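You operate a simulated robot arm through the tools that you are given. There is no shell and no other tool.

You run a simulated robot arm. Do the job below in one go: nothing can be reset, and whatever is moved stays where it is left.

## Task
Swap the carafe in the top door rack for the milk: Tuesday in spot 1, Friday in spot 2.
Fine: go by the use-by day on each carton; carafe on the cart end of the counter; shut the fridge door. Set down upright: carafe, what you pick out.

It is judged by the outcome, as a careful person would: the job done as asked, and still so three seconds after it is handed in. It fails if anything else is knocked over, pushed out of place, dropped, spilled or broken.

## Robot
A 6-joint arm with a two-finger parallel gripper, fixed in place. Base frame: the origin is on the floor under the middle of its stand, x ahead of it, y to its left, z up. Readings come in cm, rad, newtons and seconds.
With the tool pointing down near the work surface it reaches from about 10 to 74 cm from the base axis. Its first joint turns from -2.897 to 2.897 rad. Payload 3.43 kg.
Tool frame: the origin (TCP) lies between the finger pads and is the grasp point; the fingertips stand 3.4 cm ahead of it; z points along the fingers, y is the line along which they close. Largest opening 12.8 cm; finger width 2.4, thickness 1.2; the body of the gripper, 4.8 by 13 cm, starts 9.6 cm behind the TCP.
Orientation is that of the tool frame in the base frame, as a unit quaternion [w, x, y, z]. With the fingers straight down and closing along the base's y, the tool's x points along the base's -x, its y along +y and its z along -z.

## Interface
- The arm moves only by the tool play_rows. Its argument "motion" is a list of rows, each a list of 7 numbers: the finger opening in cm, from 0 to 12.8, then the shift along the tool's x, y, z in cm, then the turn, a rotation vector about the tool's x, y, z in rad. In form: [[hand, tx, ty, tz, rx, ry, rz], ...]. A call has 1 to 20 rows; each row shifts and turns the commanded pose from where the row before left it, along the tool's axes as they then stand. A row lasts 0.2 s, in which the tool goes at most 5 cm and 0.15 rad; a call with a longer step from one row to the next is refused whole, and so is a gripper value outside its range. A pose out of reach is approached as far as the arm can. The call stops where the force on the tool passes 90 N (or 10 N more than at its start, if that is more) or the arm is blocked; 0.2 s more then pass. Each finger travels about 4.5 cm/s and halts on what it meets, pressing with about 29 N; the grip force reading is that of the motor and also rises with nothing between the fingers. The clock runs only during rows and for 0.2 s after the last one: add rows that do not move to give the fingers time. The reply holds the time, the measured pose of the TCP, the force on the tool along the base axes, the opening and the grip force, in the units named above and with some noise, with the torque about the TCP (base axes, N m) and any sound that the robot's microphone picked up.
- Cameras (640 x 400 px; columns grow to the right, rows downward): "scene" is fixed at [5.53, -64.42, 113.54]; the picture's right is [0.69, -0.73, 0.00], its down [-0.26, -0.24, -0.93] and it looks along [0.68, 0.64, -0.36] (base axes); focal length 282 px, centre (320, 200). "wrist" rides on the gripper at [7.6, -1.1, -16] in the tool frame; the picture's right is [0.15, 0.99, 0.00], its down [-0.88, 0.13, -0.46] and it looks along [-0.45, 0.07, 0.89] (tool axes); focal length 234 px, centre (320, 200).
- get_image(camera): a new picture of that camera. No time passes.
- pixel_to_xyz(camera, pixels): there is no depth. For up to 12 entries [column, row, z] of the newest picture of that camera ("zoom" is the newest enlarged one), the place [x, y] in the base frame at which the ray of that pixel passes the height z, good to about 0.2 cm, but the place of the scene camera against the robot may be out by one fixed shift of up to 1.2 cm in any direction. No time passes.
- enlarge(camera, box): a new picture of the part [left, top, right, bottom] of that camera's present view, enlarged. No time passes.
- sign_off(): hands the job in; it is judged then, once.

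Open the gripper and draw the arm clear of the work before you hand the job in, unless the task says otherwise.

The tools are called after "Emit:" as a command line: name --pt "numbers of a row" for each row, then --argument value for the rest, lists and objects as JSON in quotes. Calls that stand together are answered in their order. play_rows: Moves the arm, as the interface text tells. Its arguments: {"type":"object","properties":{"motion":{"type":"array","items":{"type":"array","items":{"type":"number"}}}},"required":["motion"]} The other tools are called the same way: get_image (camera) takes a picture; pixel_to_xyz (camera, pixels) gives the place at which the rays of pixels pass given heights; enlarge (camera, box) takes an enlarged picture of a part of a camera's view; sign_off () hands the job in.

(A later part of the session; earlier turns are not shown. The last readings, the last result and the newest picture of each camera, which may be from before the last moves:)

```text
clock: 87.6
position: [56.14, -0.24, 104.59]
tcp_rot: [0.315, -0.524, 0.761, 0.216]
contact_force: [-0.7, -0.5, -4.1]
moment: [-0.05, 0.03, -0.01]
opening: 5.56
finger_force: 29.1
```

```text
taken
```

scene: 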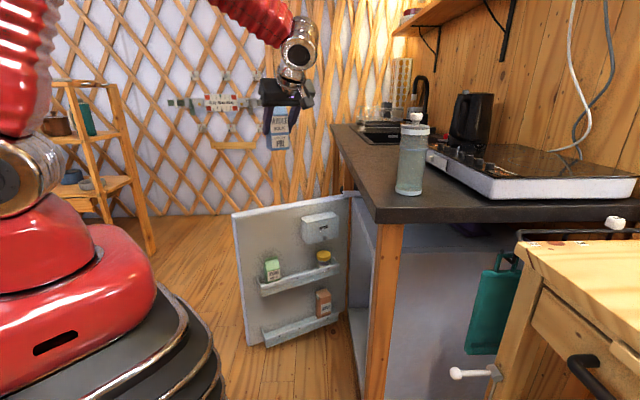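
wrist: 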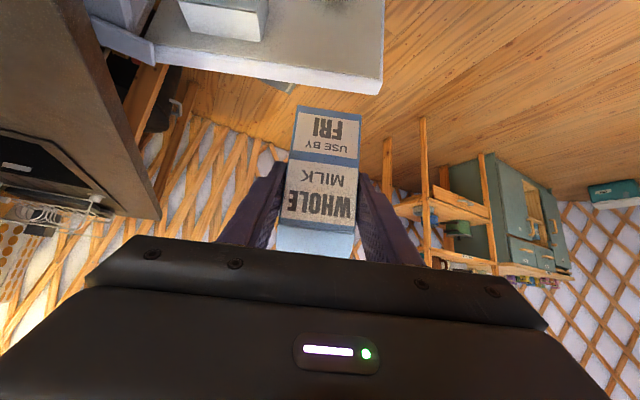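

The blue carton faces the door, steady; the carafe stands upright at the counter's cart end. I descend 55 cm smoothly in front of the door.

Emit:
play_rows --pt "3 0.707 0 0.707 0 0 0" --pt "3 1.414 0 1.414 0 0 0" --pt "3 2.263 0 2.263 0 0 0" --pt "3 2.263 0 2.263 0 0 0" --pt "3 2.263 0 2.263 0 0 0" --pt "3 2.263 0 2.263 0 0 0" --pt "3 2.263 0 2.263 0 0 0" --pt "3 2.263 0 2.263 0 0 0" --pt "3 2.263 0 2.263 0 0 0" --pt "3 2.263 0 2.263 0 0 0" --pt "3 2.263 0 2.263 0 0 0" --pt "3 2.263 0 2.263 0 0 0" --pt "3 2.263 0 2.263 0 0 0" --pt "3 2.263 0 2.263 0 0 0" --pt "3 2.263 0 2.263 0 0 0" --pt "3 2.263 0 2.263 0 0 0" --pt "3 2.263 0 2.263 0 0 0" --pt "3 1.556 0 1.556 0 0 0" --pt "3 0.849 0 0.849 0 0 0" --pt "3 0.424 0 0.424 0 0 0"

Emit:
get_image --camera "wrist"

Emit:
enlarge --camera "wrist" --box '[100, 60, 400, 260]'

Emit:
enlarge --camera "scene" --box '[220, 190, 360, 350]'

```text
clock: 91.8
position: [56.12, -0.52, 49.73]
tcp_rot: [0.316, -0.523, 0.761, 0.217]
contact_force: [0.2, 0.3, -4.1]
moment: [-0.06, 0.06, 0.02]
opening: 5.57
finger_force: 28.8
```

```text
taken
```

wrist: 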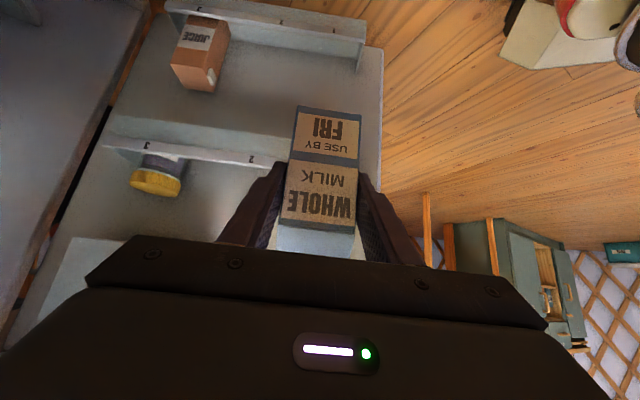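

```text
2.00 times, centred on (250, 160) of wrist
```

zoom: 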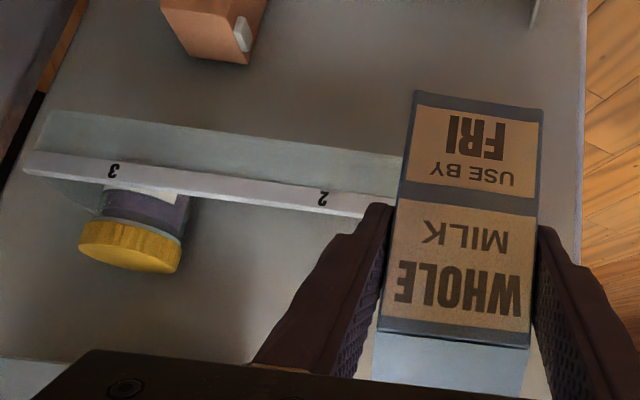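

```text
2.50 times, centred on (290, 270) of scene
```

zoom: 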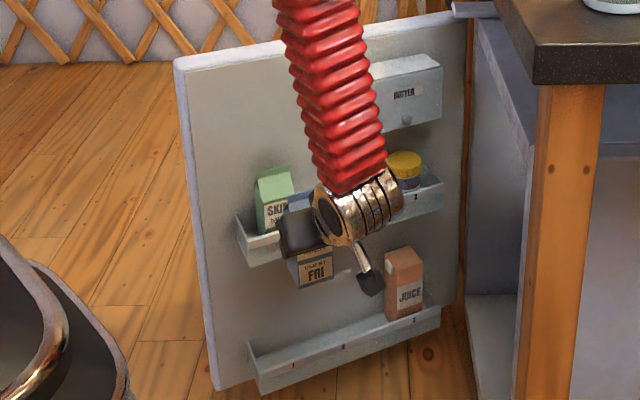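

Carton is held level with the rack about 1.5 cm above the lip height. I shift toward spot 2 along the rack while moving partway in, then check.

Emit:
play_rows --pt "3 -0.25 -0.57 0.25 0 0 0" --pt "3 -0.49 -1.14 0.49 0 0 0" --pt "3 -0.64 -1.48 0.64 0 0 0" --pt "3 -0.74 -1.71 0.74 0 0 0" --pt "3 -0.74 -1.71 0.74 0 0 0" --pt "3 -0.64 -1.48 0.64 0 0 0" --pt "3 -0.49 -1.14 0.49 0 0 0" --pt "3 -0.25 -0.57 0.25 0 0 0" --pt "3 0 0 0 0 0 0"

Emit:
get_image --camera "wrist"

Emit:
enlarge --camera "wrist" --box '[180, 40, 460, 240]'

Emit:
enlarge --camera "scene" --box '[220, 190, 380, 350]'

```text
clock: 93.8
position: [67.38, 1.49, 49.66]
tcp_rot: [0.315, -0.524, 0.761, 0.217]
contact_force: [0.5, 0.2, -4.0]
moment: [-0.11, 0.03, -0.03]
opening: 5.58
finger_force: 29.1
```

```text
taken
```

wrist: 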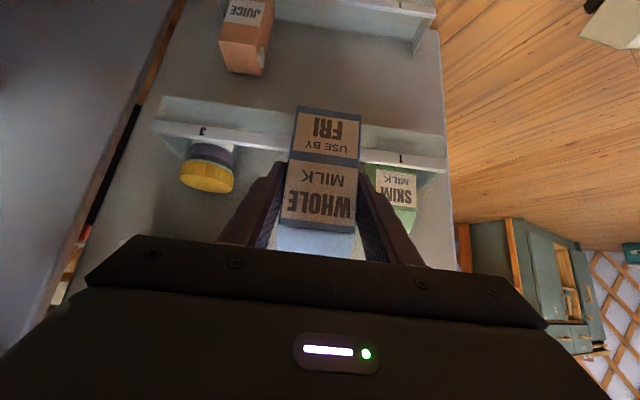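

```text
2.00 times, centred on (320, 140) of wrist
```

zoom: 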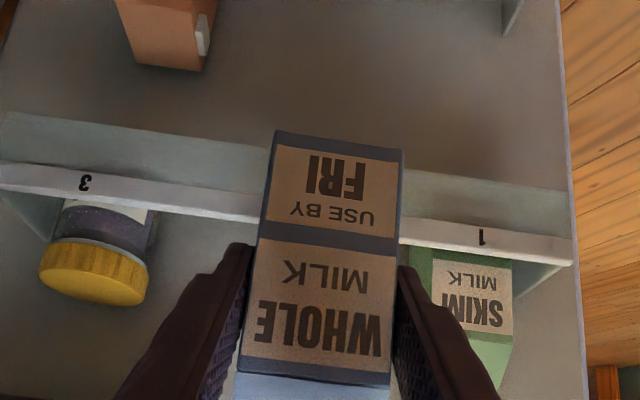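

```text
2.50 times, centred on (300, 270) of scene
```

zoom: 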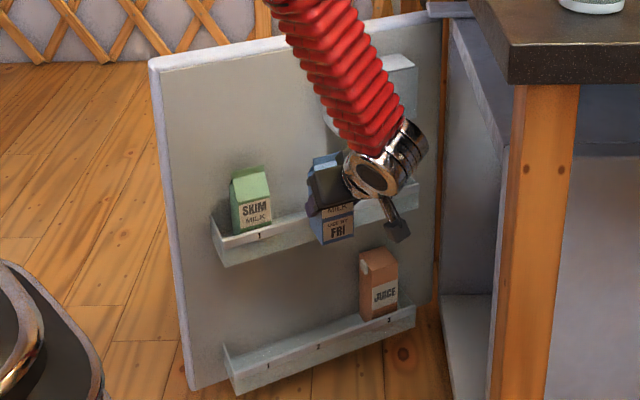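

Aligned with spot 2 (e≈62.4), about 3.4 cm clear of the green carton. I move in over the rack.

Emit:
play_rows --pt "3 -0.35 0 0.35 0 0 0" --pt "3 -0.71 0 0.71 0 0 0" --pt "3 -0.99 0 0.99 0 0 0" --pt "3 -1.13 0 1.13 0 0 0" --pt "3 -1.13 0 1.13 0 0 0" --pt "3 -0.99 0 0.99 0 0 0" --pt "3 -0.85 0 0.85 0 0 0" --pt "3 -0.71 0 0.71 0 0 0" --pt "3 -0.35 0 0.35 0 0 0" --pt "3 -0.21 0 0.21 0 0 0" --pt "3 0 0 0 0 0 0"

Emit:
get_image --camera "wrist"

Emit:
enlarge --camera "wrist" --box '[180, 20, 460, 220]'

Emit:
enlarge --camera "scene" --box '[220, 190, 380, 350]'

```text
clock: 96.2
position: [71.31, 11.41, 49.7]
tcp_rot: [0.316, -0.524, 0.761, 0.217]
contact_force: [0.0, -0.6, -3.5]
moment: [-0.1, 0.05, 0.0]
opening: 5.58
finger_force: 29.2
```

```text
taken
```

wrist: 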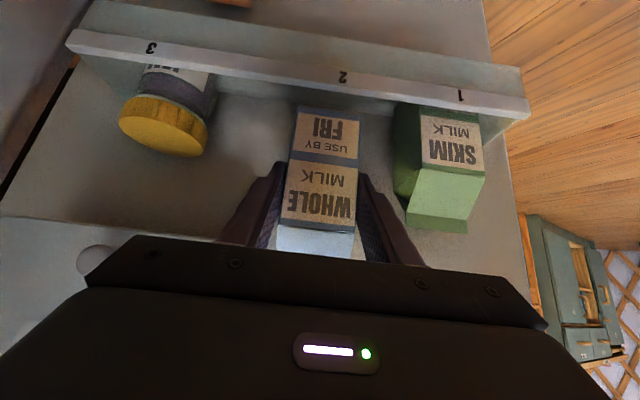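

```text
2.00 times, centred on (320, 120) of wrist
```

zoom: 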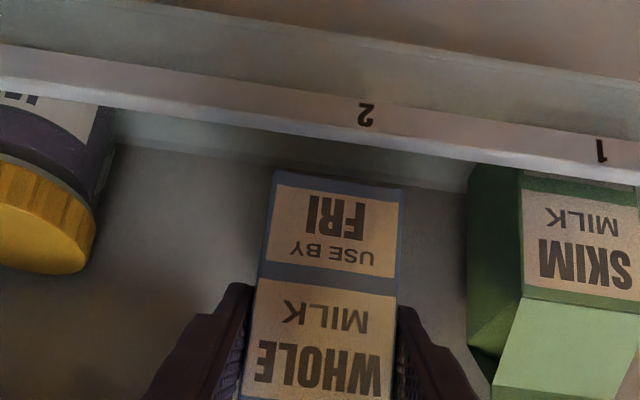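

```text
2.50 times, centred on (300, 270) of scene
```

zoom: 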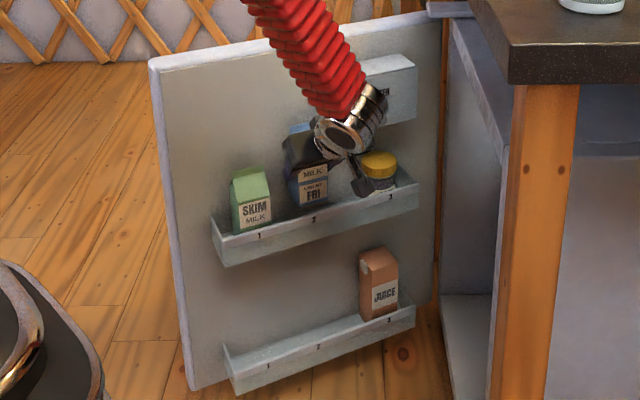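

Blue carton is over the rack near label 2 at (343,77). I query precise positions of the labels and carton's bottom edge before lowering.

Emit:
pixel_to_xyz --camera "zoom" --pixels '[[366, 114, 40], [602, 152, 40], [274, 171, 42.4], [403, 188, 42.4], [20, 98, 40], [470, 330, 46.5], [525, 297, 46.8]]'

Emit:
pixel_to_xyz --camera "wrist" --pixels '[[343, 77, 40], [461, 96, 40], [151, 47, 40], [527, 105, 41.2], [394, 150, 46.8], [422, 170, 46.8], [485, 178, 46.8]]'

```text
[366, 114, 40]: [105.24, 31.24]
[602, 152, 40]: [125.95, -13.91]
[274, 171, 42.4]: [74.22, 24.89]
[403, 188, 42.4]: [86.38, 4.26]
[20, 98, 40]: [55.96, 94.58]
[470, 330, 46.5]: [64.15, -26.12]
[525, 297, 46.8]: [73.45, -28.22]
```

```text
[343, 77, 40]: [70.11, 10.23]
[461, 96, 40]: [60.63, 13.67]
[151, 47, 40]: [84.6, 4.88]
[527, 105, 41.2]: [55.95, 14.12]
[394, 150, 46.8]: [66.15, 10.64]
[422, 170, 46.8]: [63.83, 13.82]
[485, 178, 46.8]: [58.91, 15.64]
```

Labels in this view put spot 2's centre at e≈61.8, while the carton is at e≈62.5, so I shift 0.55 cm toward spot 1 and lower 4.6 cm.

Emit:
play_rows --pt "3 0 0.3 0 0 0 0" --pt "3 0.2 0.25 0.2 0 0 0" --pt "3 0.5 0 0.5 0 0 0" --pt "3 0.7 0 0.7 0 0 0" --pt "3 0.7 0 0.7 0 0 0" --pt "3 0.7 0 0.7 0 0 0" --pt "3 0.45 0 0.45 0 0 0" --pt "3 0 0 0 0 0 0"

Emit:
get_image --camera "wrist"

Emit:
enlarge --camera "wrist" --box '[180, 40, 460, 240]'

```text
clock: 98.0
position: [70.72, 11.61, 45.11]
tcp_rot: [0.315, -0.524, 0.761, 0.217]
contact_force: [0.9, 0.5, -4.0]
moment: [-0.06, 0.02, 0.02]
opening: 5.57
finger_force: 29.2
```

```text
taken
```

wrist: 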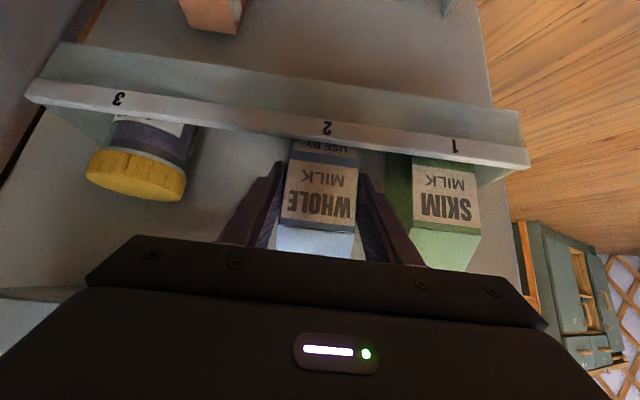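

```text
2.00 times, centred on (320, 140) of wrist
```

zoom: 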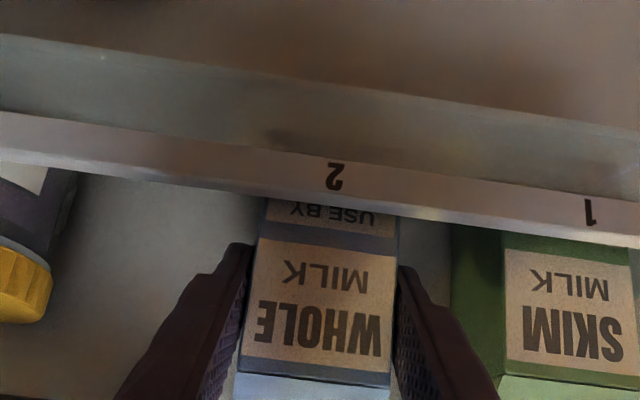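

It's entering behind the lip under label 2. I lower the last centimetre in small steps.

Emit:
play_rows --pt "3 0.2 0 0.2 0 0 0" --pt "3 0.2 0 0.2 0 0 0" --pt "3 0.15 0 0.15 0 0 0" --pt "3 0.1 0 0.1 0 0 0" --pt "3 0 0 0 0 0 0"

```text
clock: 99.2
position: [70.65, 11.52, 44.04]
tcp_rot: [0.316, -0.523, 0.761, 0.218]
contact_force: [-0.6, 0.3, -4.8]
moment: [-0.07, 0.03, -0.02]
opening: 5.59
finger_force: 29.3
```

Not yet touching (-4.8 N). I lower in 0.1 cm steps.

Emit:
play_rows --pt "3 0.07 0 0.07 0 0 0" --pt "3 0.07 0 0.07 0 0 0" --pt "3 0 0 0 0 0 0"

```text
clock: 100.0
position: [70.72, 11.63, 44.02]
tcp_rot: [0.316, -0.524, 0.761, 0.216]
contact_force: [0.3, -1.2, 0.3]
moment: [0.04, 0.08, 0.04]
opening: 5.59
finger_force: 28.4
```

Force went from -4.8 to +0.3 N: the carton rests on the rack floor. I open the fingers gradually.

Emit:
play_rows --pt "5.4 0 0 0 0 0 0" --pt "5.7 0 0 0 0 0 0" --pt "6.0 0 0 0 0 0 0" --pt "6.4 0 0 0 0 0 0" --pt "6.8 0 0 0 0 0 0" --pt "6.8 0 0 0 0 0 0"

Emit:
get_image --camera "wrist"

Emit:
enlarge --camera "scene" --box '[220, 190, 380, 350]'

```text
clock: 101.4
position: [70.58, 11.63, 44.13]
tcp_rot: [0.315, -0.524, 0.761, 0.217]
contact_force: [-0.5, 0.0, -0.6]
moment: [-0.02, 0.04, -0.02]
opening: 6.79
finger_force: 0.0
```

```text
taken
```

wrist: 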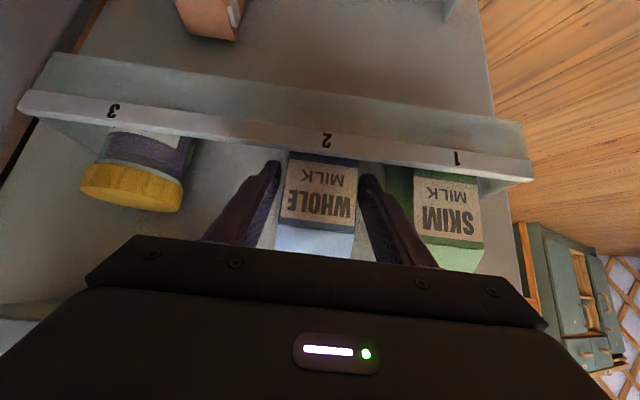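

```text
2.50 times, centred on (300, 270) of scene
```

zoom: 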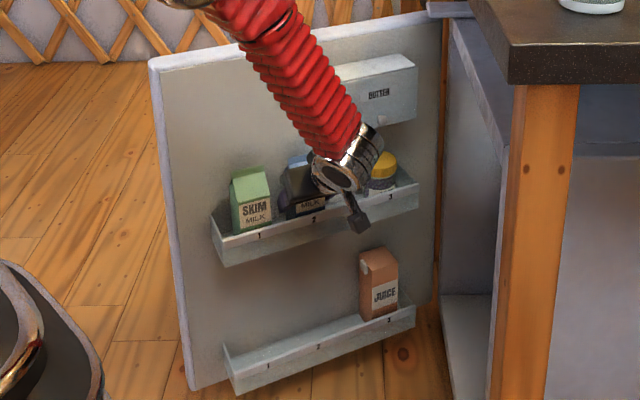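

Both cartons stand in the rack. I retreat along the tool axis, clear of the rack.

Emit:
play_rows --pt "6.8 0 0 -0.8 0 0 0" --pt "6.8 0 0 -1.5 0 0 0" --pt "6.8 0 0 -2.5 0 0 0" --pt "6.8 0 0 -3.5 0 0 0" --pt "6.8 0 0 -4 0 0 0" --pt "6.8 0.5 1.5 -4 0 0 0" --pt "6.8 1 3 -2.5 0 0 0"

Emit:
get_image --camera "wrist"

Emit:
get_image --camera "scene"

Emit:
enlarge --camera "scene" --box '[220, 190, 380, 350]'

```text
clock: 103.0
position: [61.59, 0.11, 56.23]
tcp_rot: [0.316, -0.523, 0.761, 0.216]
contact_force: [0.0, -0.1, -0.4]
moment: [0.01, -0.03, -0.02]
opening: 6.8
finger_force: 0.0
```

```text
taken
```

wrist: 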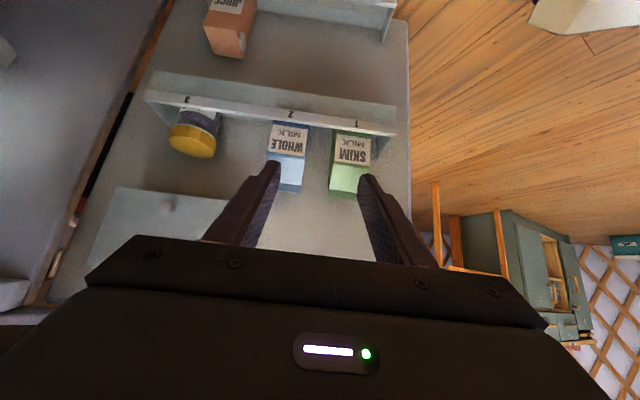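

```text
taken
```

scene: 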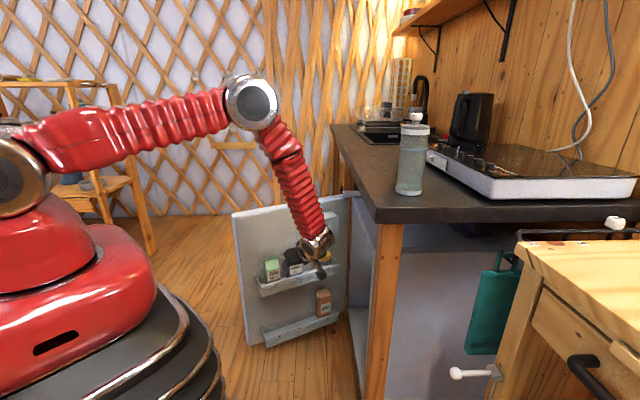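

```text
2.50 times, centred on (300, 270) of scene
```

zoom: 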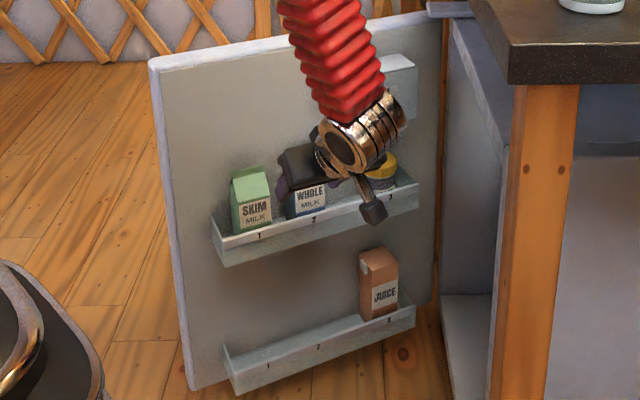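

Both cartons are in place upright. Next is the door: I rise to about z=101, close the fingers and turn the tool vertical, so I can go over to the door's outer side.

Emit:
play_rows --pt "5 -1.5 0 -1.5 0 0 0" --pt "3 -2.83 0 -2.83 0 0 0" --pt "1 -2.83 0 -2.83 0 0 0" --pt "0 -2.83 0 -2.83 0 0 0" --pt "0 -2.83 0 -2.83 0 0 0" --pt "0 -2.83 0 -2.83 0 0 0" --pt "0 -2.83 0 -2.83 0 0 0" --pt "0 -2.83 0 -2.83 0 0 0" --pt "0 -2.83 0 -2.83 0 0 0" --pt "0 -2.83 0 -2.83 0 0 0" --pt "0 -2.83 0 -2.83 0 0 0" --pt "0 -1.5 0 -1.5 0 0 0" --pt "0 0 0 0 0 0.131 0" --pt "0 0 0 0 0 0.131 0" --pt "0 0 0 0 0 0.131 0" --pt "0 0 0 0 0 0.131 0" --pt "0 0 0 0 0 0.131 0" --pt "0 0 0 0 0 0.131 0"

Emit:
get_image --camera "wrist"

Emit:
get_image --camera "scene"

```text
clock: 106.8
position: [61.32, -0.25, 100.6]
tcp_rot: [-0.001, -0.566, 0.824, -0.001]
contact_force: [-0.2, 0.7, -0.1]
moment: [-0.03, -0.03, 0.02]
opening: 0.0
finger_force: 28.4
```

```text
taken
```

wrist: 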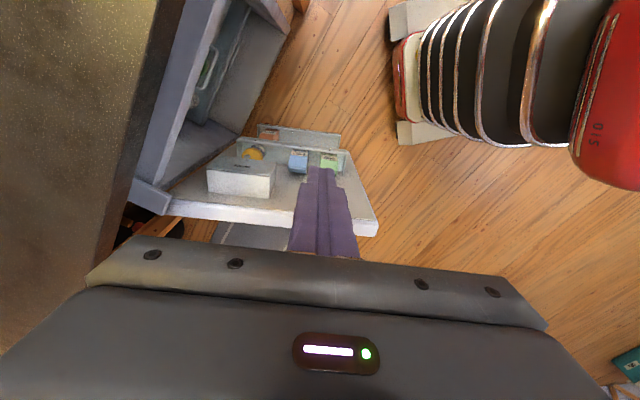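

```text
taken
```

scene: 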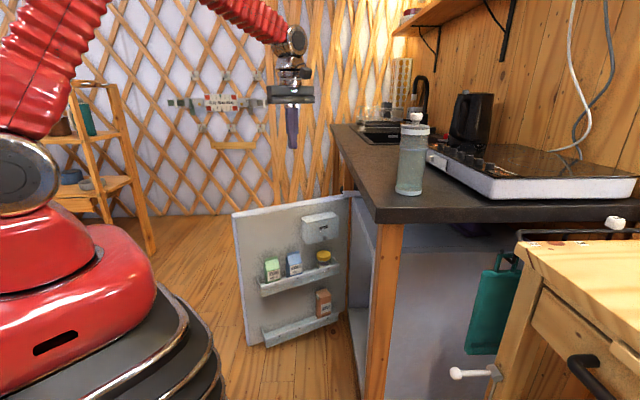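

The door top is visible in the wrist view from (170,205) to (375,235). I enlarge to locate the door corners and hinge.

Emit:
enlarge --camera "wrist" --box '[110, 100, 400, 260]'

Emit:
enlarge --camera "scene" --box '[220, 190, 380, 350]'

```text
2.21 times, centred on (255, 180) of wrist
```

zoom: 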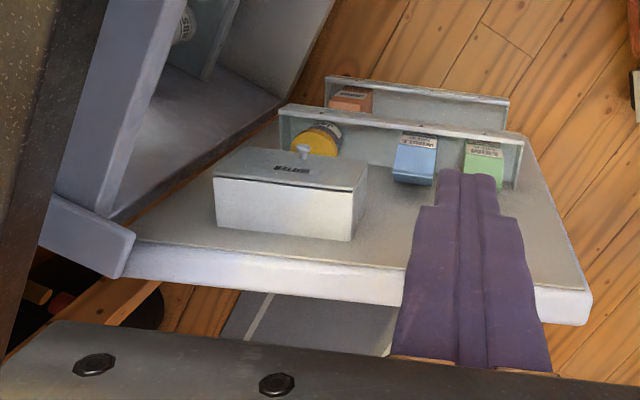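

```text
2.50 times, centred on (300, 270) of scene
```

zoom: 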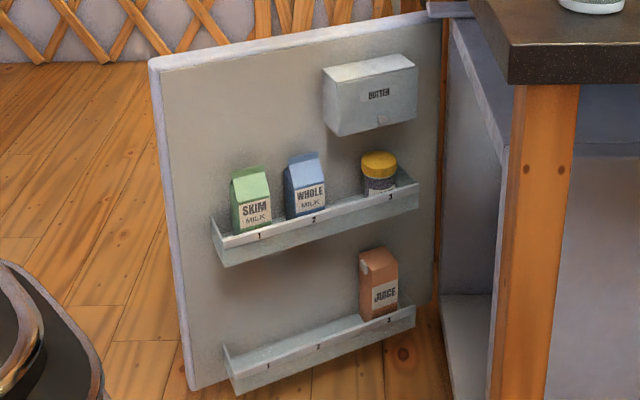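

Both cartons stand upright at spots 1 and 2. I query the door's top corners and the fridge's front edge.

Emit:
enlarge --camera "wrist" --box '[110, 100, 400, 260]'

Emit:
pixel_to_xyz --camera "zoom" --pixels '[[588, 288, 71], [575, 325, 71], [135, 240, 71], [124, 278, 71], [588, 288, 69], [575, 325, 69], [45, 235, 71], [40, 200, 71], [120, 270, 73], [395, 268, 71], [390, 303, 71]]'

```text
2.21 times, centred on (255, 180) of wrist
```

zoom: 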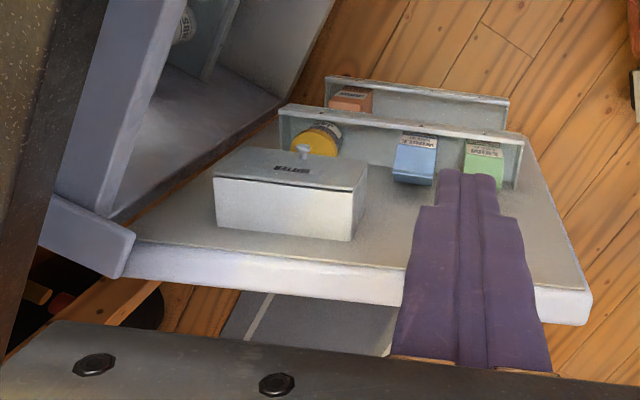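

```text
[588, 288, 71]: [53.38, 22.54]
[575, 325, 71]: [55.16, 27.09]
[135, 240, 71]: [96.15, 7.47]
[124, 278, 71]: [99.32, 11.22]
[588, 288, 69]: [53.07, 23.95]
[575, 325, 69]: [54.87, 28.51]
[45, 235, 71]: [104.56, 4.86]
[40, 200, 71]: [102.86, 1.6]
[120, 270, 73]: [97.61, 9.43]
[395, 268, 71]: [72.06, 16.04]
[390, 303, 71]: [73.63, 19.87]
```

Door top is near z=69.5, outer face at n≈-46, free end at e≈41.5, hinge near (98,9). I move at height over to the outer side at about (60,30.6).

Emit:
play_rows --pt "0 -2 0.9 0 0 0 0" --pt "0 -3.8 1.6 0 0 0 0" --pt "0 -3.8 1.6 0 0 0 0" --pt "0 -3.8 1.7 0 0 0 0" --pt "0 -3.8 1.7 0 0 0 0" --pt "0 -3.8 1.6 0 0 0 0" --pt "0 -3.8 1.6 0 0 0 0" --pt "0 -3.6 1.6 0 0 0 0" --pt "0 0 0 2 0 0 0" --pt "0 0 0 3 0 0 0"

Emit:
get_image --camera "wrist"

Emit:
get_image --camera "scene"

```text
clock: 109.0
position: [59.94, 30.75, 95.51]
tcp_rot: [0.0, -0.567, 0.824, -0.002]
contact_force: [-0.1, 0.0, 0.3]
moment: [0.01, -0.03, -0.02]
opening: 0.02
finger_force: 29.0
```

```text
taken
```

wrist: 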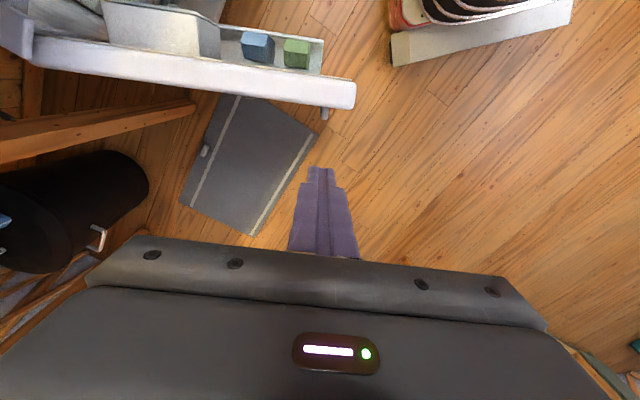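

```text
taken
```

scene: 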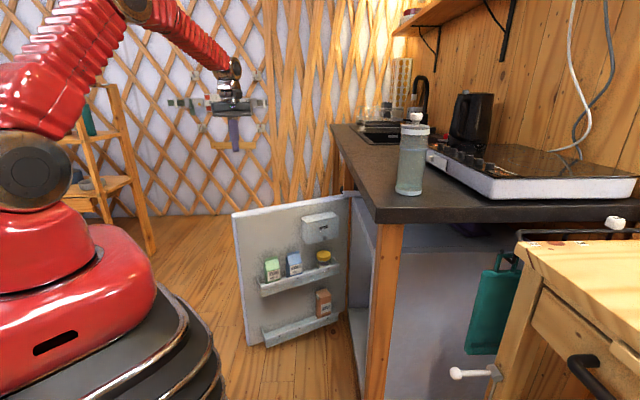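

A small handle end is visible on the door's outer face near (325,112). I enlarge to see it.

Emit:
enlarge --camera "wrist" --box '[180, 30, 380, 150]'

Emit:
pixel_to_xyz --camera "wrist" --pixels '[[325, 112, 60], [325, 118, 60], [325, 112, 50], [355, 84, 69.5], [354, 105, 69.5], [30, 40, 69.5], [30, 60, 69.5], [324, 118, 30]]'

```text
3.20 times, centred on (280, 90) of wrist
```

zoom: 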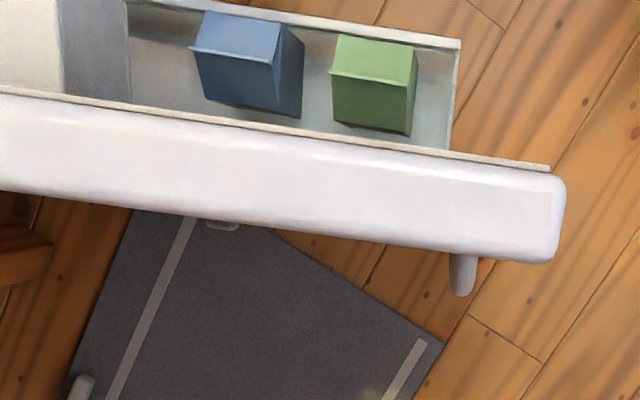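

```text
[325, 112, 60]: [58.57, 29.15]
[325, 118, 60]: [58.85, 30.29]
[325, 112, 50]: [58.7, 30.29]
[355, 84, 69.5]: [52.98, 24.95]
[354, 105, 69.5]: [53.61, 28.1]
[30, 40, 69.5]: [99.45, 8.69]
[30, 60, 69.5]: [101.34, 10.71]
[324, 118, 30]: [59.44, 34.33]
```

There is a handle near the free end at e≈44, so I'll push on the face beside it at e≈50. First I re-orient the tool (yaw to -45°, tilt 30°), which also lets me inspect the fridge interior before closing.

Emit:
play_rows --pt "0 0 0 0 0 0 0.142" --pt "0 0 0 0 0 0 0.142" --pt "0 0 0 0 0 0 0.142" --pt "0 0 0 0 0 0 0.142" --pt "0 0 0 0 0 0 0.142" --pt "0 0 0 0 0 0 0.142" --pt "0 0 0 0 0 0 0.142" --pt "0 0 0 0 0 0 0.142" --pt "0 0 0 0 0 0 0.142" --pt "0 0 0 0 0 0 0.142" --pt "0 0 0 0 0 0 0.142" --pt "0 0 0 0 0 0 0.142" --pt "0 0 0 0 0 0 0.142" --pt "0 0 0 0 0 0 0.145" --pt "0 0 0 0 0 -0.131 0" --pt "0 0 0 0 0 -0.131 0" --pt "0 0 0 0 0 -0.131 0" --pt "0 0 0 0 0 -0.131 0"

Emit:
get_image --camera "wrist"

Emit:
get_image --camera "scene"

```text
clock: 112.8
position: [59.98, 30.65, 95.45]
tcp_rot: [0.24, 0.37, 0.892, -0.1]
contact_force: [0.0, 0.2, -0.7]
moment: [0.0, 0.03, 0.03]
opening: 0.02
finger_force: 29.2
```

```text
taken
```

wrist: 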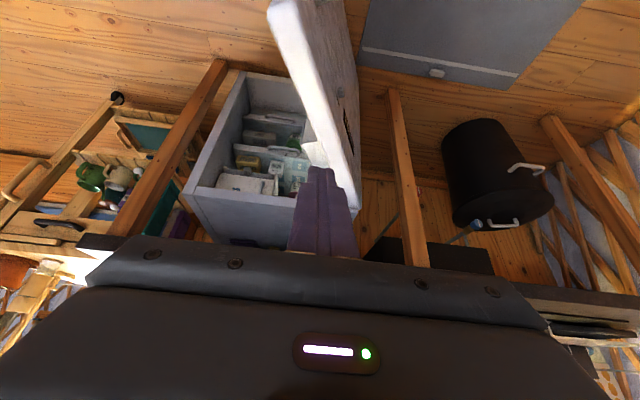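

```text
taken
```

scene: 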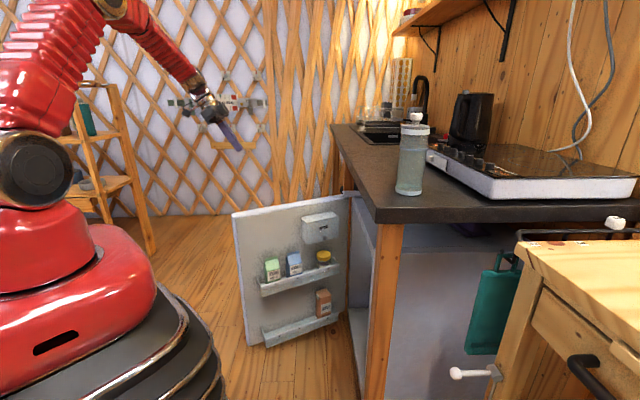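

The fridge interior and door edge are both visible. I enlarge to inspect the shelves and the door's outer face.

Emit:
enlarge --camera "wrist" --box '[170, 0, 410, 260]'

Emit:
enlarge --camera "wrist" --box '[200, 90, 330, 220]'

```text
1.54 times, centred on (290, 130) of wrist
```

zoom: 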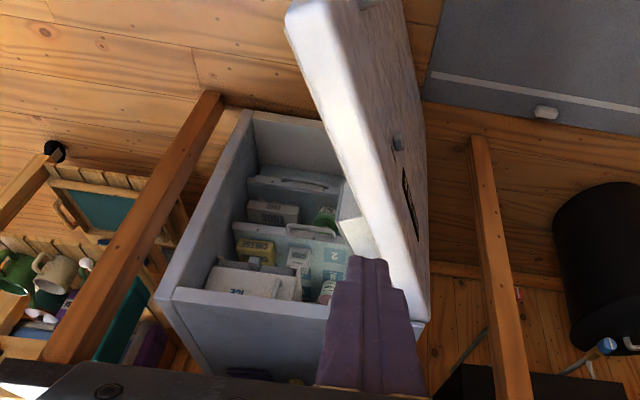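

```text
3.08 times, centred on (265, 155) of wrist
```

zoom: 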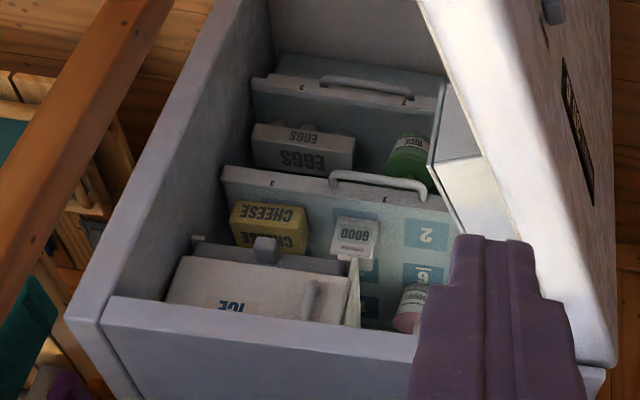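

The interior shelves sit well back, so nothing obstructs closing. I lower the closed fingers to z≈66 on the outer side, about 3 cm off the door face at e≈50.

Emit:
play_rows --pt "0 0.7 0.2 1.6 0 0 0" --pt "0 1.27 0.36 3.1 0 0 0" --pt "0 1.27 0.36 3.1 0 0 0" --pt "0 1.27 0.36 3.1 0 0 0" --pt "0 1.27 0.36 3.1 0 0 0" --pt "0 1.27 0.36 3.1 0 0 0" --pt "0 1.27 0.36 3.1 0 0 0" --pt "0 1.27 0.36 3.1 0 0 0" --pt "0 1.27 0.36 3.1 0 0 0" --pt "0 0.47 0 1.0 0 0 0"

Emit:
get_image --camera "wrist"

Emit:
get_image --camera "scene"

```text
clock: 115.0
position: [65.02, 30.08, 65.8]
tcp_rot: [0.24, 0.37, 0.892, -0.1]
contact_force: [0.9, 0.6, -0.2]
moment: [0.02, 0.03, 0.02]
opening: 0.0
finger_force: 28.8
```

```text
taken
```

wrist: 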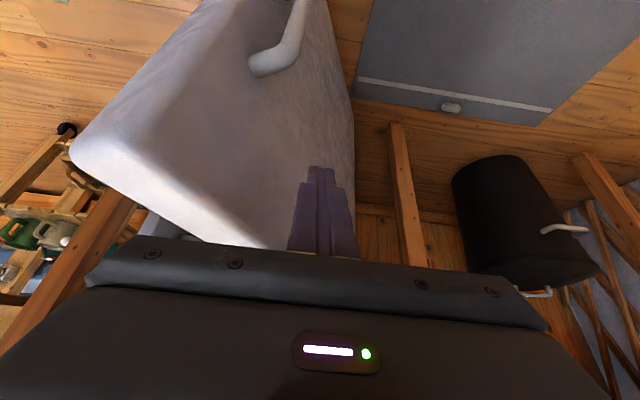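

```text
taken
```

scene: 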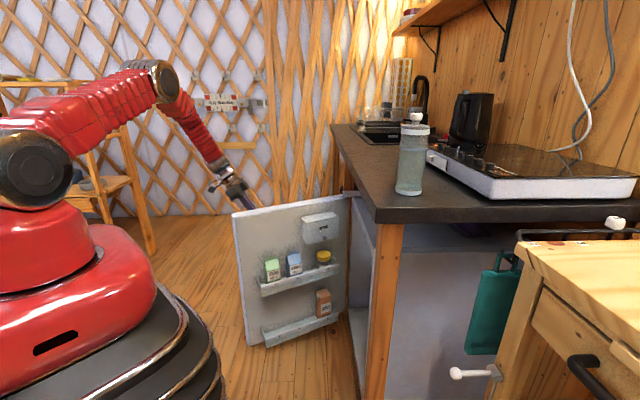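

The fingertips are beside the face, above the handle bar seen at (280,50). I begin a slow push along the door's arc (about 11° first), then check.

Emit:
play_rows --pt "0 -0.37 -0.93 0.21 0 0 0" --pt "0 -0.37 -0.93 0.21 0 0 0" --pt "0 -0.37 -0.93 0.22 0 0 0" --pt "0 -0.28 -0.89 0.16 0 0 0" --pt "0 -0.28 -0.89 0.16 0 0 0" --pt "0 -0.28 -0.89 0.16 0 0 0" --pt "0 -0.29 -0.9 0.17 0 0 0" --pt "0 -0.41 -0.97 0.24 0 0 0" --pt "0 -0.41 -0.97 0.24 0 0 0" --pt "0 -0.4 -0.96 0.23 0 0 0"

Emit:
get_image --camera "wrist"

Emit:
get_image --camera "scene"

```text
clock: 117.2
position: [61.13, 20.76, 66.11]
tcp_rot: [0.239, 0.37, 0.892, -0.102]
contact_force: [-0.4, 0.6, 0.0]
moment: [0.03, -0.02, 0.02]
opening: 0.02
finger_force: 29.3
```

```text
taken
```

wrist: 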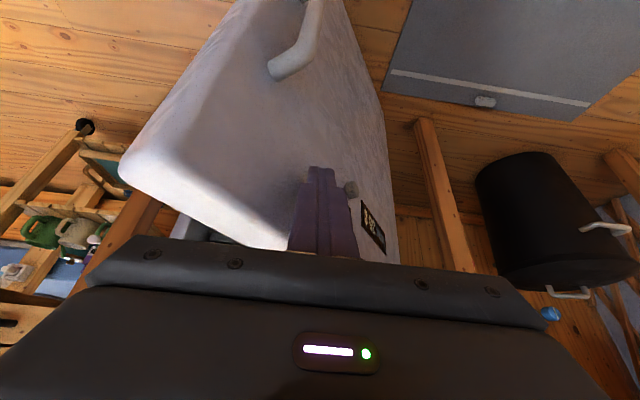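

```text
taken
```

scene: 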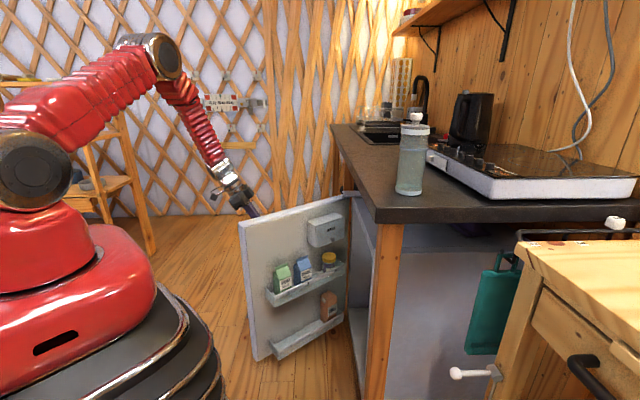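

The door is swinging smoothly (corner moved from (233,212) to (239,222)) and the cartons are steady. I check the small knob next to the fingertip.

Emit:
enlarge --camera "wrist" --box '[240, 120, 420, 270]'

Emit:
enlarge --camera "scene" --box '[220, 170, 380, 370]'

```text
2.67 times, centred on (330, 195) of wrist
```

zoom: 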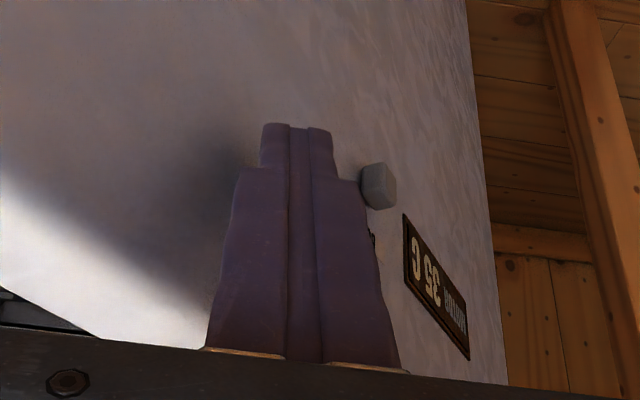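

```text
2.00 times, centred on (300, 270) of scene
```

zoom: 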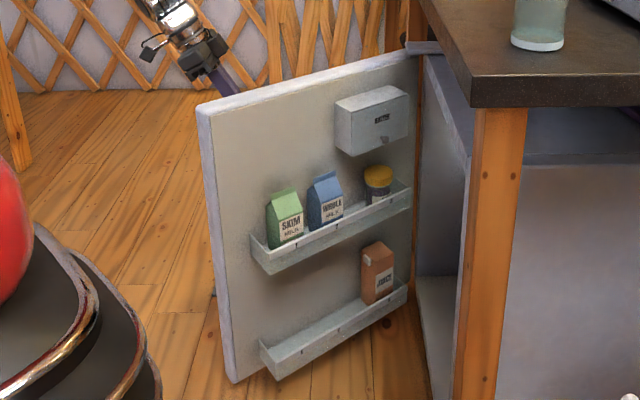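

A knob and a temperature panel sit on the hinge side of my contact point, so I back off slightly, shift 2.4 cm toward the free end, and continue pushing to about 190°.

Emit:
play_rows --pt "0 0.72 1.21 -0.41 0 0 0" --pt "0 1.35 -1.7 -0.78 0 0 0" --pt "0 -0.52 -0.955 0.3 0 0 0" --pt "0 -0.52 -0.955 0.3 0 0 0" --pt "0 -0.52 -0.955 0.3 0 0 0" --pt "0 -0.52 -0.955 0.3 0 0 0" --pt "0 -0.57 -0.943 0.33 0 0 0" --pt "0 -0.57 -0.943 0.33 0 0 0" --pt "0 -0.57 -0.943 0.33 0 0 0" --pt "0 -0.653 -0.897 0.377 0 0 0" --pt "0 -0.653 -0.897 0.377 0 0 0" --pt "0 -0.653 -0.897 0.377 0 0 0" --pt "0 -0.733 -0.848 0.423 0 0 0" --pt "0 -0.733 -0.848 0.423 0 0 0" --pt "0 -0.733 -0.848 0.423 0 0 0"

Emit:
get_image --camera "wrist"

Emit:
get_image --camera "scene"

Emit:
enlarge --camera "scene" --box '[220, 170, 380, 370]'

```text
clock: 120.4
position: [57.33, 7.2, 66.21]
tcp_rot: [0.239, 0.37, 0.892, -0.101]
contact_force: [-0.9, 0.0, -0.1]
moment: [0.02, 0.0, -0.01]
opening: 0.0
finger_force: 29.0
```

```text
taken
```

wrist: 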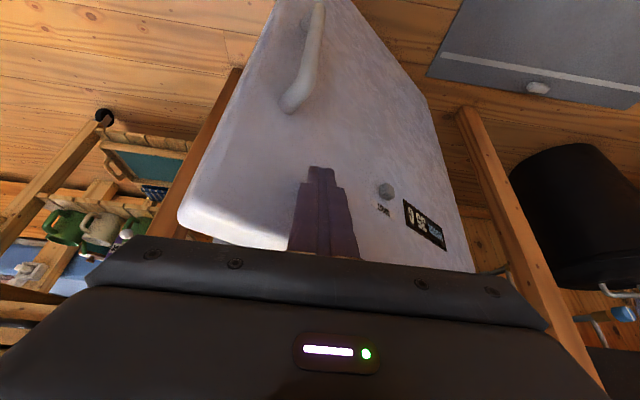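

```text
taken
```

scene: 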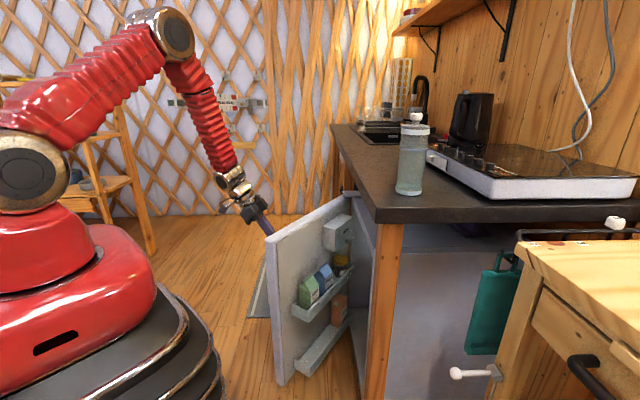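

```text
2.00 times, centred on (300, 270) of scene
```

zoom: 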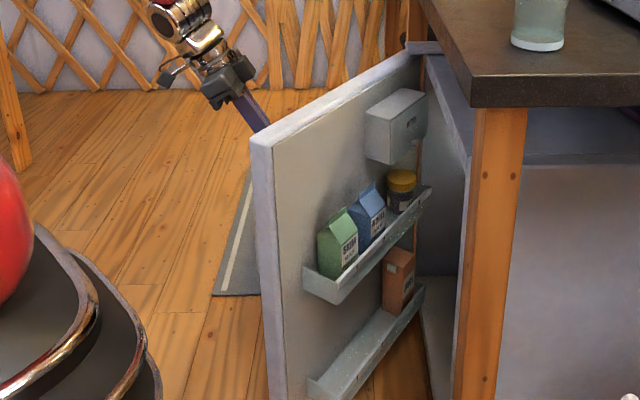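

The door continues smoothly with the cartons upright. I push on to about 215°.

Emit:
play_rows --pt "0 -0.777 -0.753 0.447 0 0 0" --pt "0 -0.777 -0.753 0.447 0 0 0" --pt "0 -0.777 -0.753 0.447 0 0 0" --pt "0 -0.837 -0.683 0.483 0 0 0" --pt "0 -0.837 -0.683 0.483 0 0 0" --pt "0 -0.837 -0.683 0.483 0 0 0" --pt "0 -0.917 -0.59 0.53 0 0 0" --pt "0 -0.917 -0.59 0.53 0 0 0" --pt "0 -0.917 -0.59 0.53 0 0 0" --pt "0 -0.96 -0.493 0.553 0 0 0" --pt "0 -0.96 -0.493 0.553 0 0 0" --pt "0 -0.96 -0.493 0.553 0 0 0" --pt "0 -1.0 -0.4 0.577 0 0 0" --pt "0 -1.0 -0.4 0.577 0 0 0" --pt "0 -1.0 -0.4 0.577 0 0 0"

Emit:
get_image --camera "wrist"

Emit:
get_image --camera "scene"

Emit:
enlarge --camera "scene" --box '[240, 150, 400, 350]'

```text
clock: 123.6
position: [62.1, -9.97, 66.08]
tcp_rot: [0.239, 0.37, 0.892, -0.099]
contact_force: [0.2, 0.3, -0.7]
moment: [-0.01, -0.01, 0.01]
opening: 0.0
finger_force: 28.9
```

```text
taken
```

wrist: 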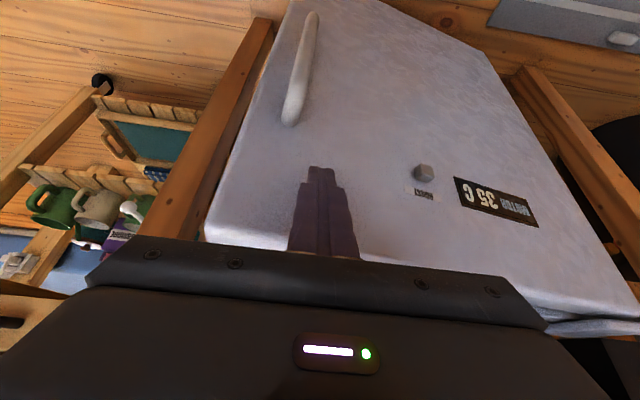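

```text
taken
```

scene: 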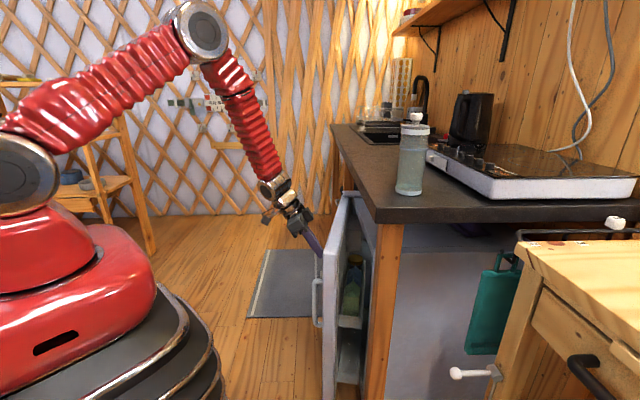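

```text
2.00 times, centred on (320, 250) of scene
```

zoom: 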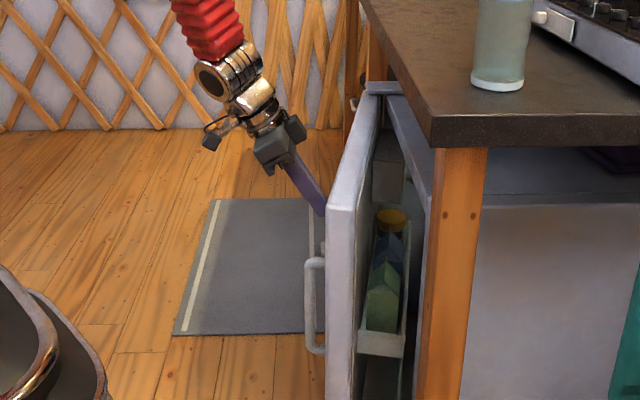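

Cartons still upright inside the closing door. I continue slowly to about 224° and check the remaining gap.

Emit:
play_rows --pt "0 -0.765 -0.212 0.442 0 0 0" --pt "0 -0.765 -0.212 0.442 0 0 0" --pt "0 -0.765 -0.212 0.442 0 0 0" --pt "0 -0.765 -0.212 0.442 0 0 0" --pt "0 -0.65 -0.14 0.375 0 0 0" --pt "0 -0.65 -0.14 0.375 0 0 0" --pt "0 -0.65 -0.14 0.375 0 0 0" --pt "0 -0.65 -0.14 0.375 0 0 0"

Emit:
get_image --camera "wrist"

Emit:
enlarge --camera "scene" --box '[240, 150, 400, 350]'

```text
clock: 125.4
position: [65.78, -15.71, 66.22]
tcp_rot: [0.24, 0.371, 0.892, -0.099]
contact_force: [-0.7, 0.0, 0.2]
moment: [0.0, -0.02, 0.05]
opening: 0.0
finger_force: 29.1
```

```text
taken
```

wrist: 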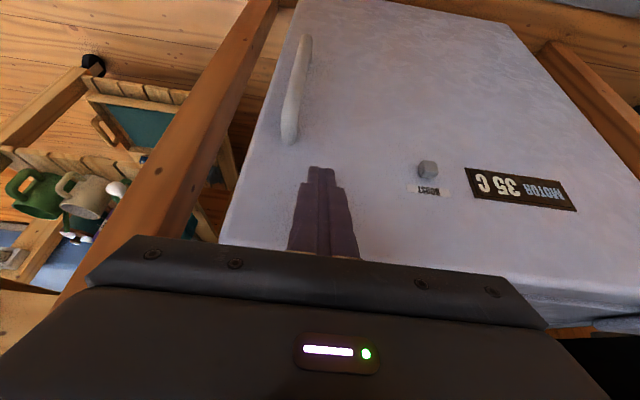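

```text
2.00 times, centred on (320, 250) of scene
```

zoom: 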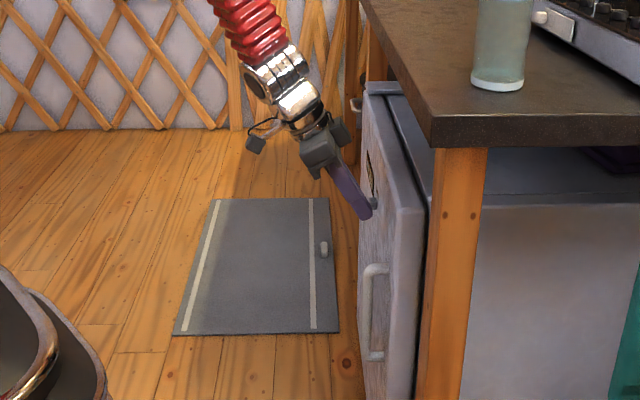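

Nearly closed, a thin dark gap remains along the door's edge. I push on in small steps.

Emit:
play_rows --pt "0 -0.47 -0.05 0.27 0 0 0" --pt "0 -0.47 -0.05 0.27 0 0 0" --pt "0 -0.47 -0.05 0.27 0 0 0" --pt "0 -0.47 -0.05 0.27 0 0 0"

Emit:
get_image --camera "wrist"

Emit:
enlarge --camera "scene" --box '[300, 170, 420, 320]'

```text
clock: 126.4
position: [67.1, -17.33, 66.29]
tcp_rot: [0.239, 0.37, 0.892, -0.1]
contact_force: [0.5, 0.3, -0.3]
moment: [0.02, 0.01, 0.01]
opening: 0.0
finger_force: 28.6
```

```text
taken
```

wrist: 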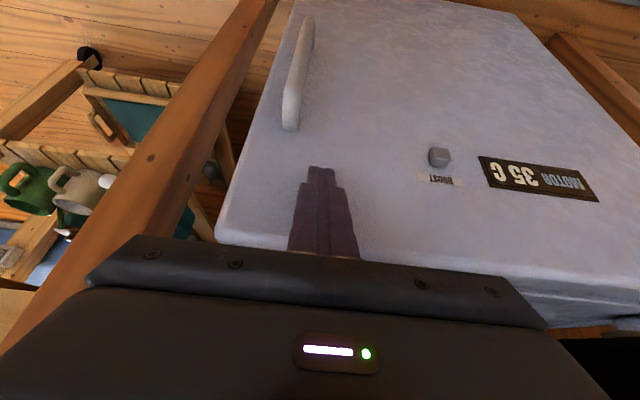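

```text
2.67 times, centred on (360, 245) of scene
```

zoom: 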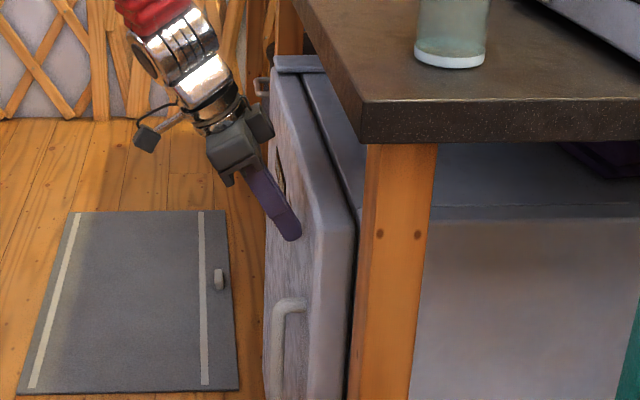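

No resistance yet. I continue pushing a bit further, watching the force.

Emit:
play_rows --pt "0 -0.43 -0.02 0.25 0 0 0" --pt "0 -0.43 -0.02 0.25 0 0 0" --pt "0 -0.43 -0.02 0.25 0 0 0"

Emit:
get_image --camera "wrist"

Emit:
enlarge --camera "scene" --box '[300, 170, 420, 320]'

```text
clock: 127.0
position: [67.13, -17.34, 65.76]
tcp_rot: [0.234, 0.368, 0.895, -0.098]
contact_force: [-3.5, 2.6, -1.8]
moment: [-0.3, -0.41, 0.02]
opening: 0.0
finger_force: 29.1
stopped in row 3: the force on the tool passed its limit at 102 N (the readings are from after the stop); the commanded pose is now the measured one
```

```text
taken
```

wrist: 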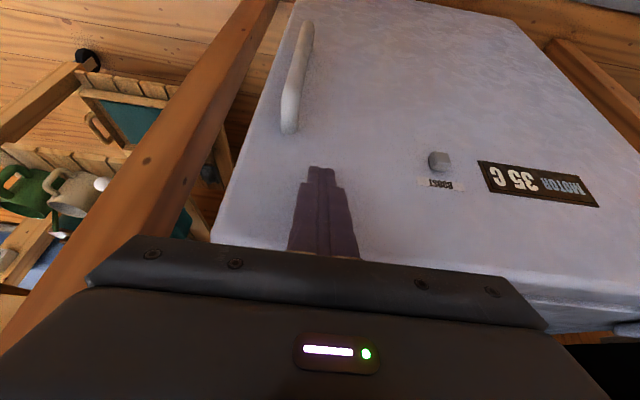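

```text
2.67 times, centred on (360, 245) of scene
```

zoom: 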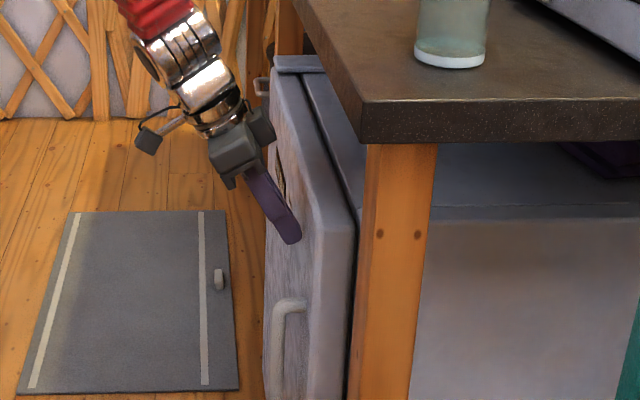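

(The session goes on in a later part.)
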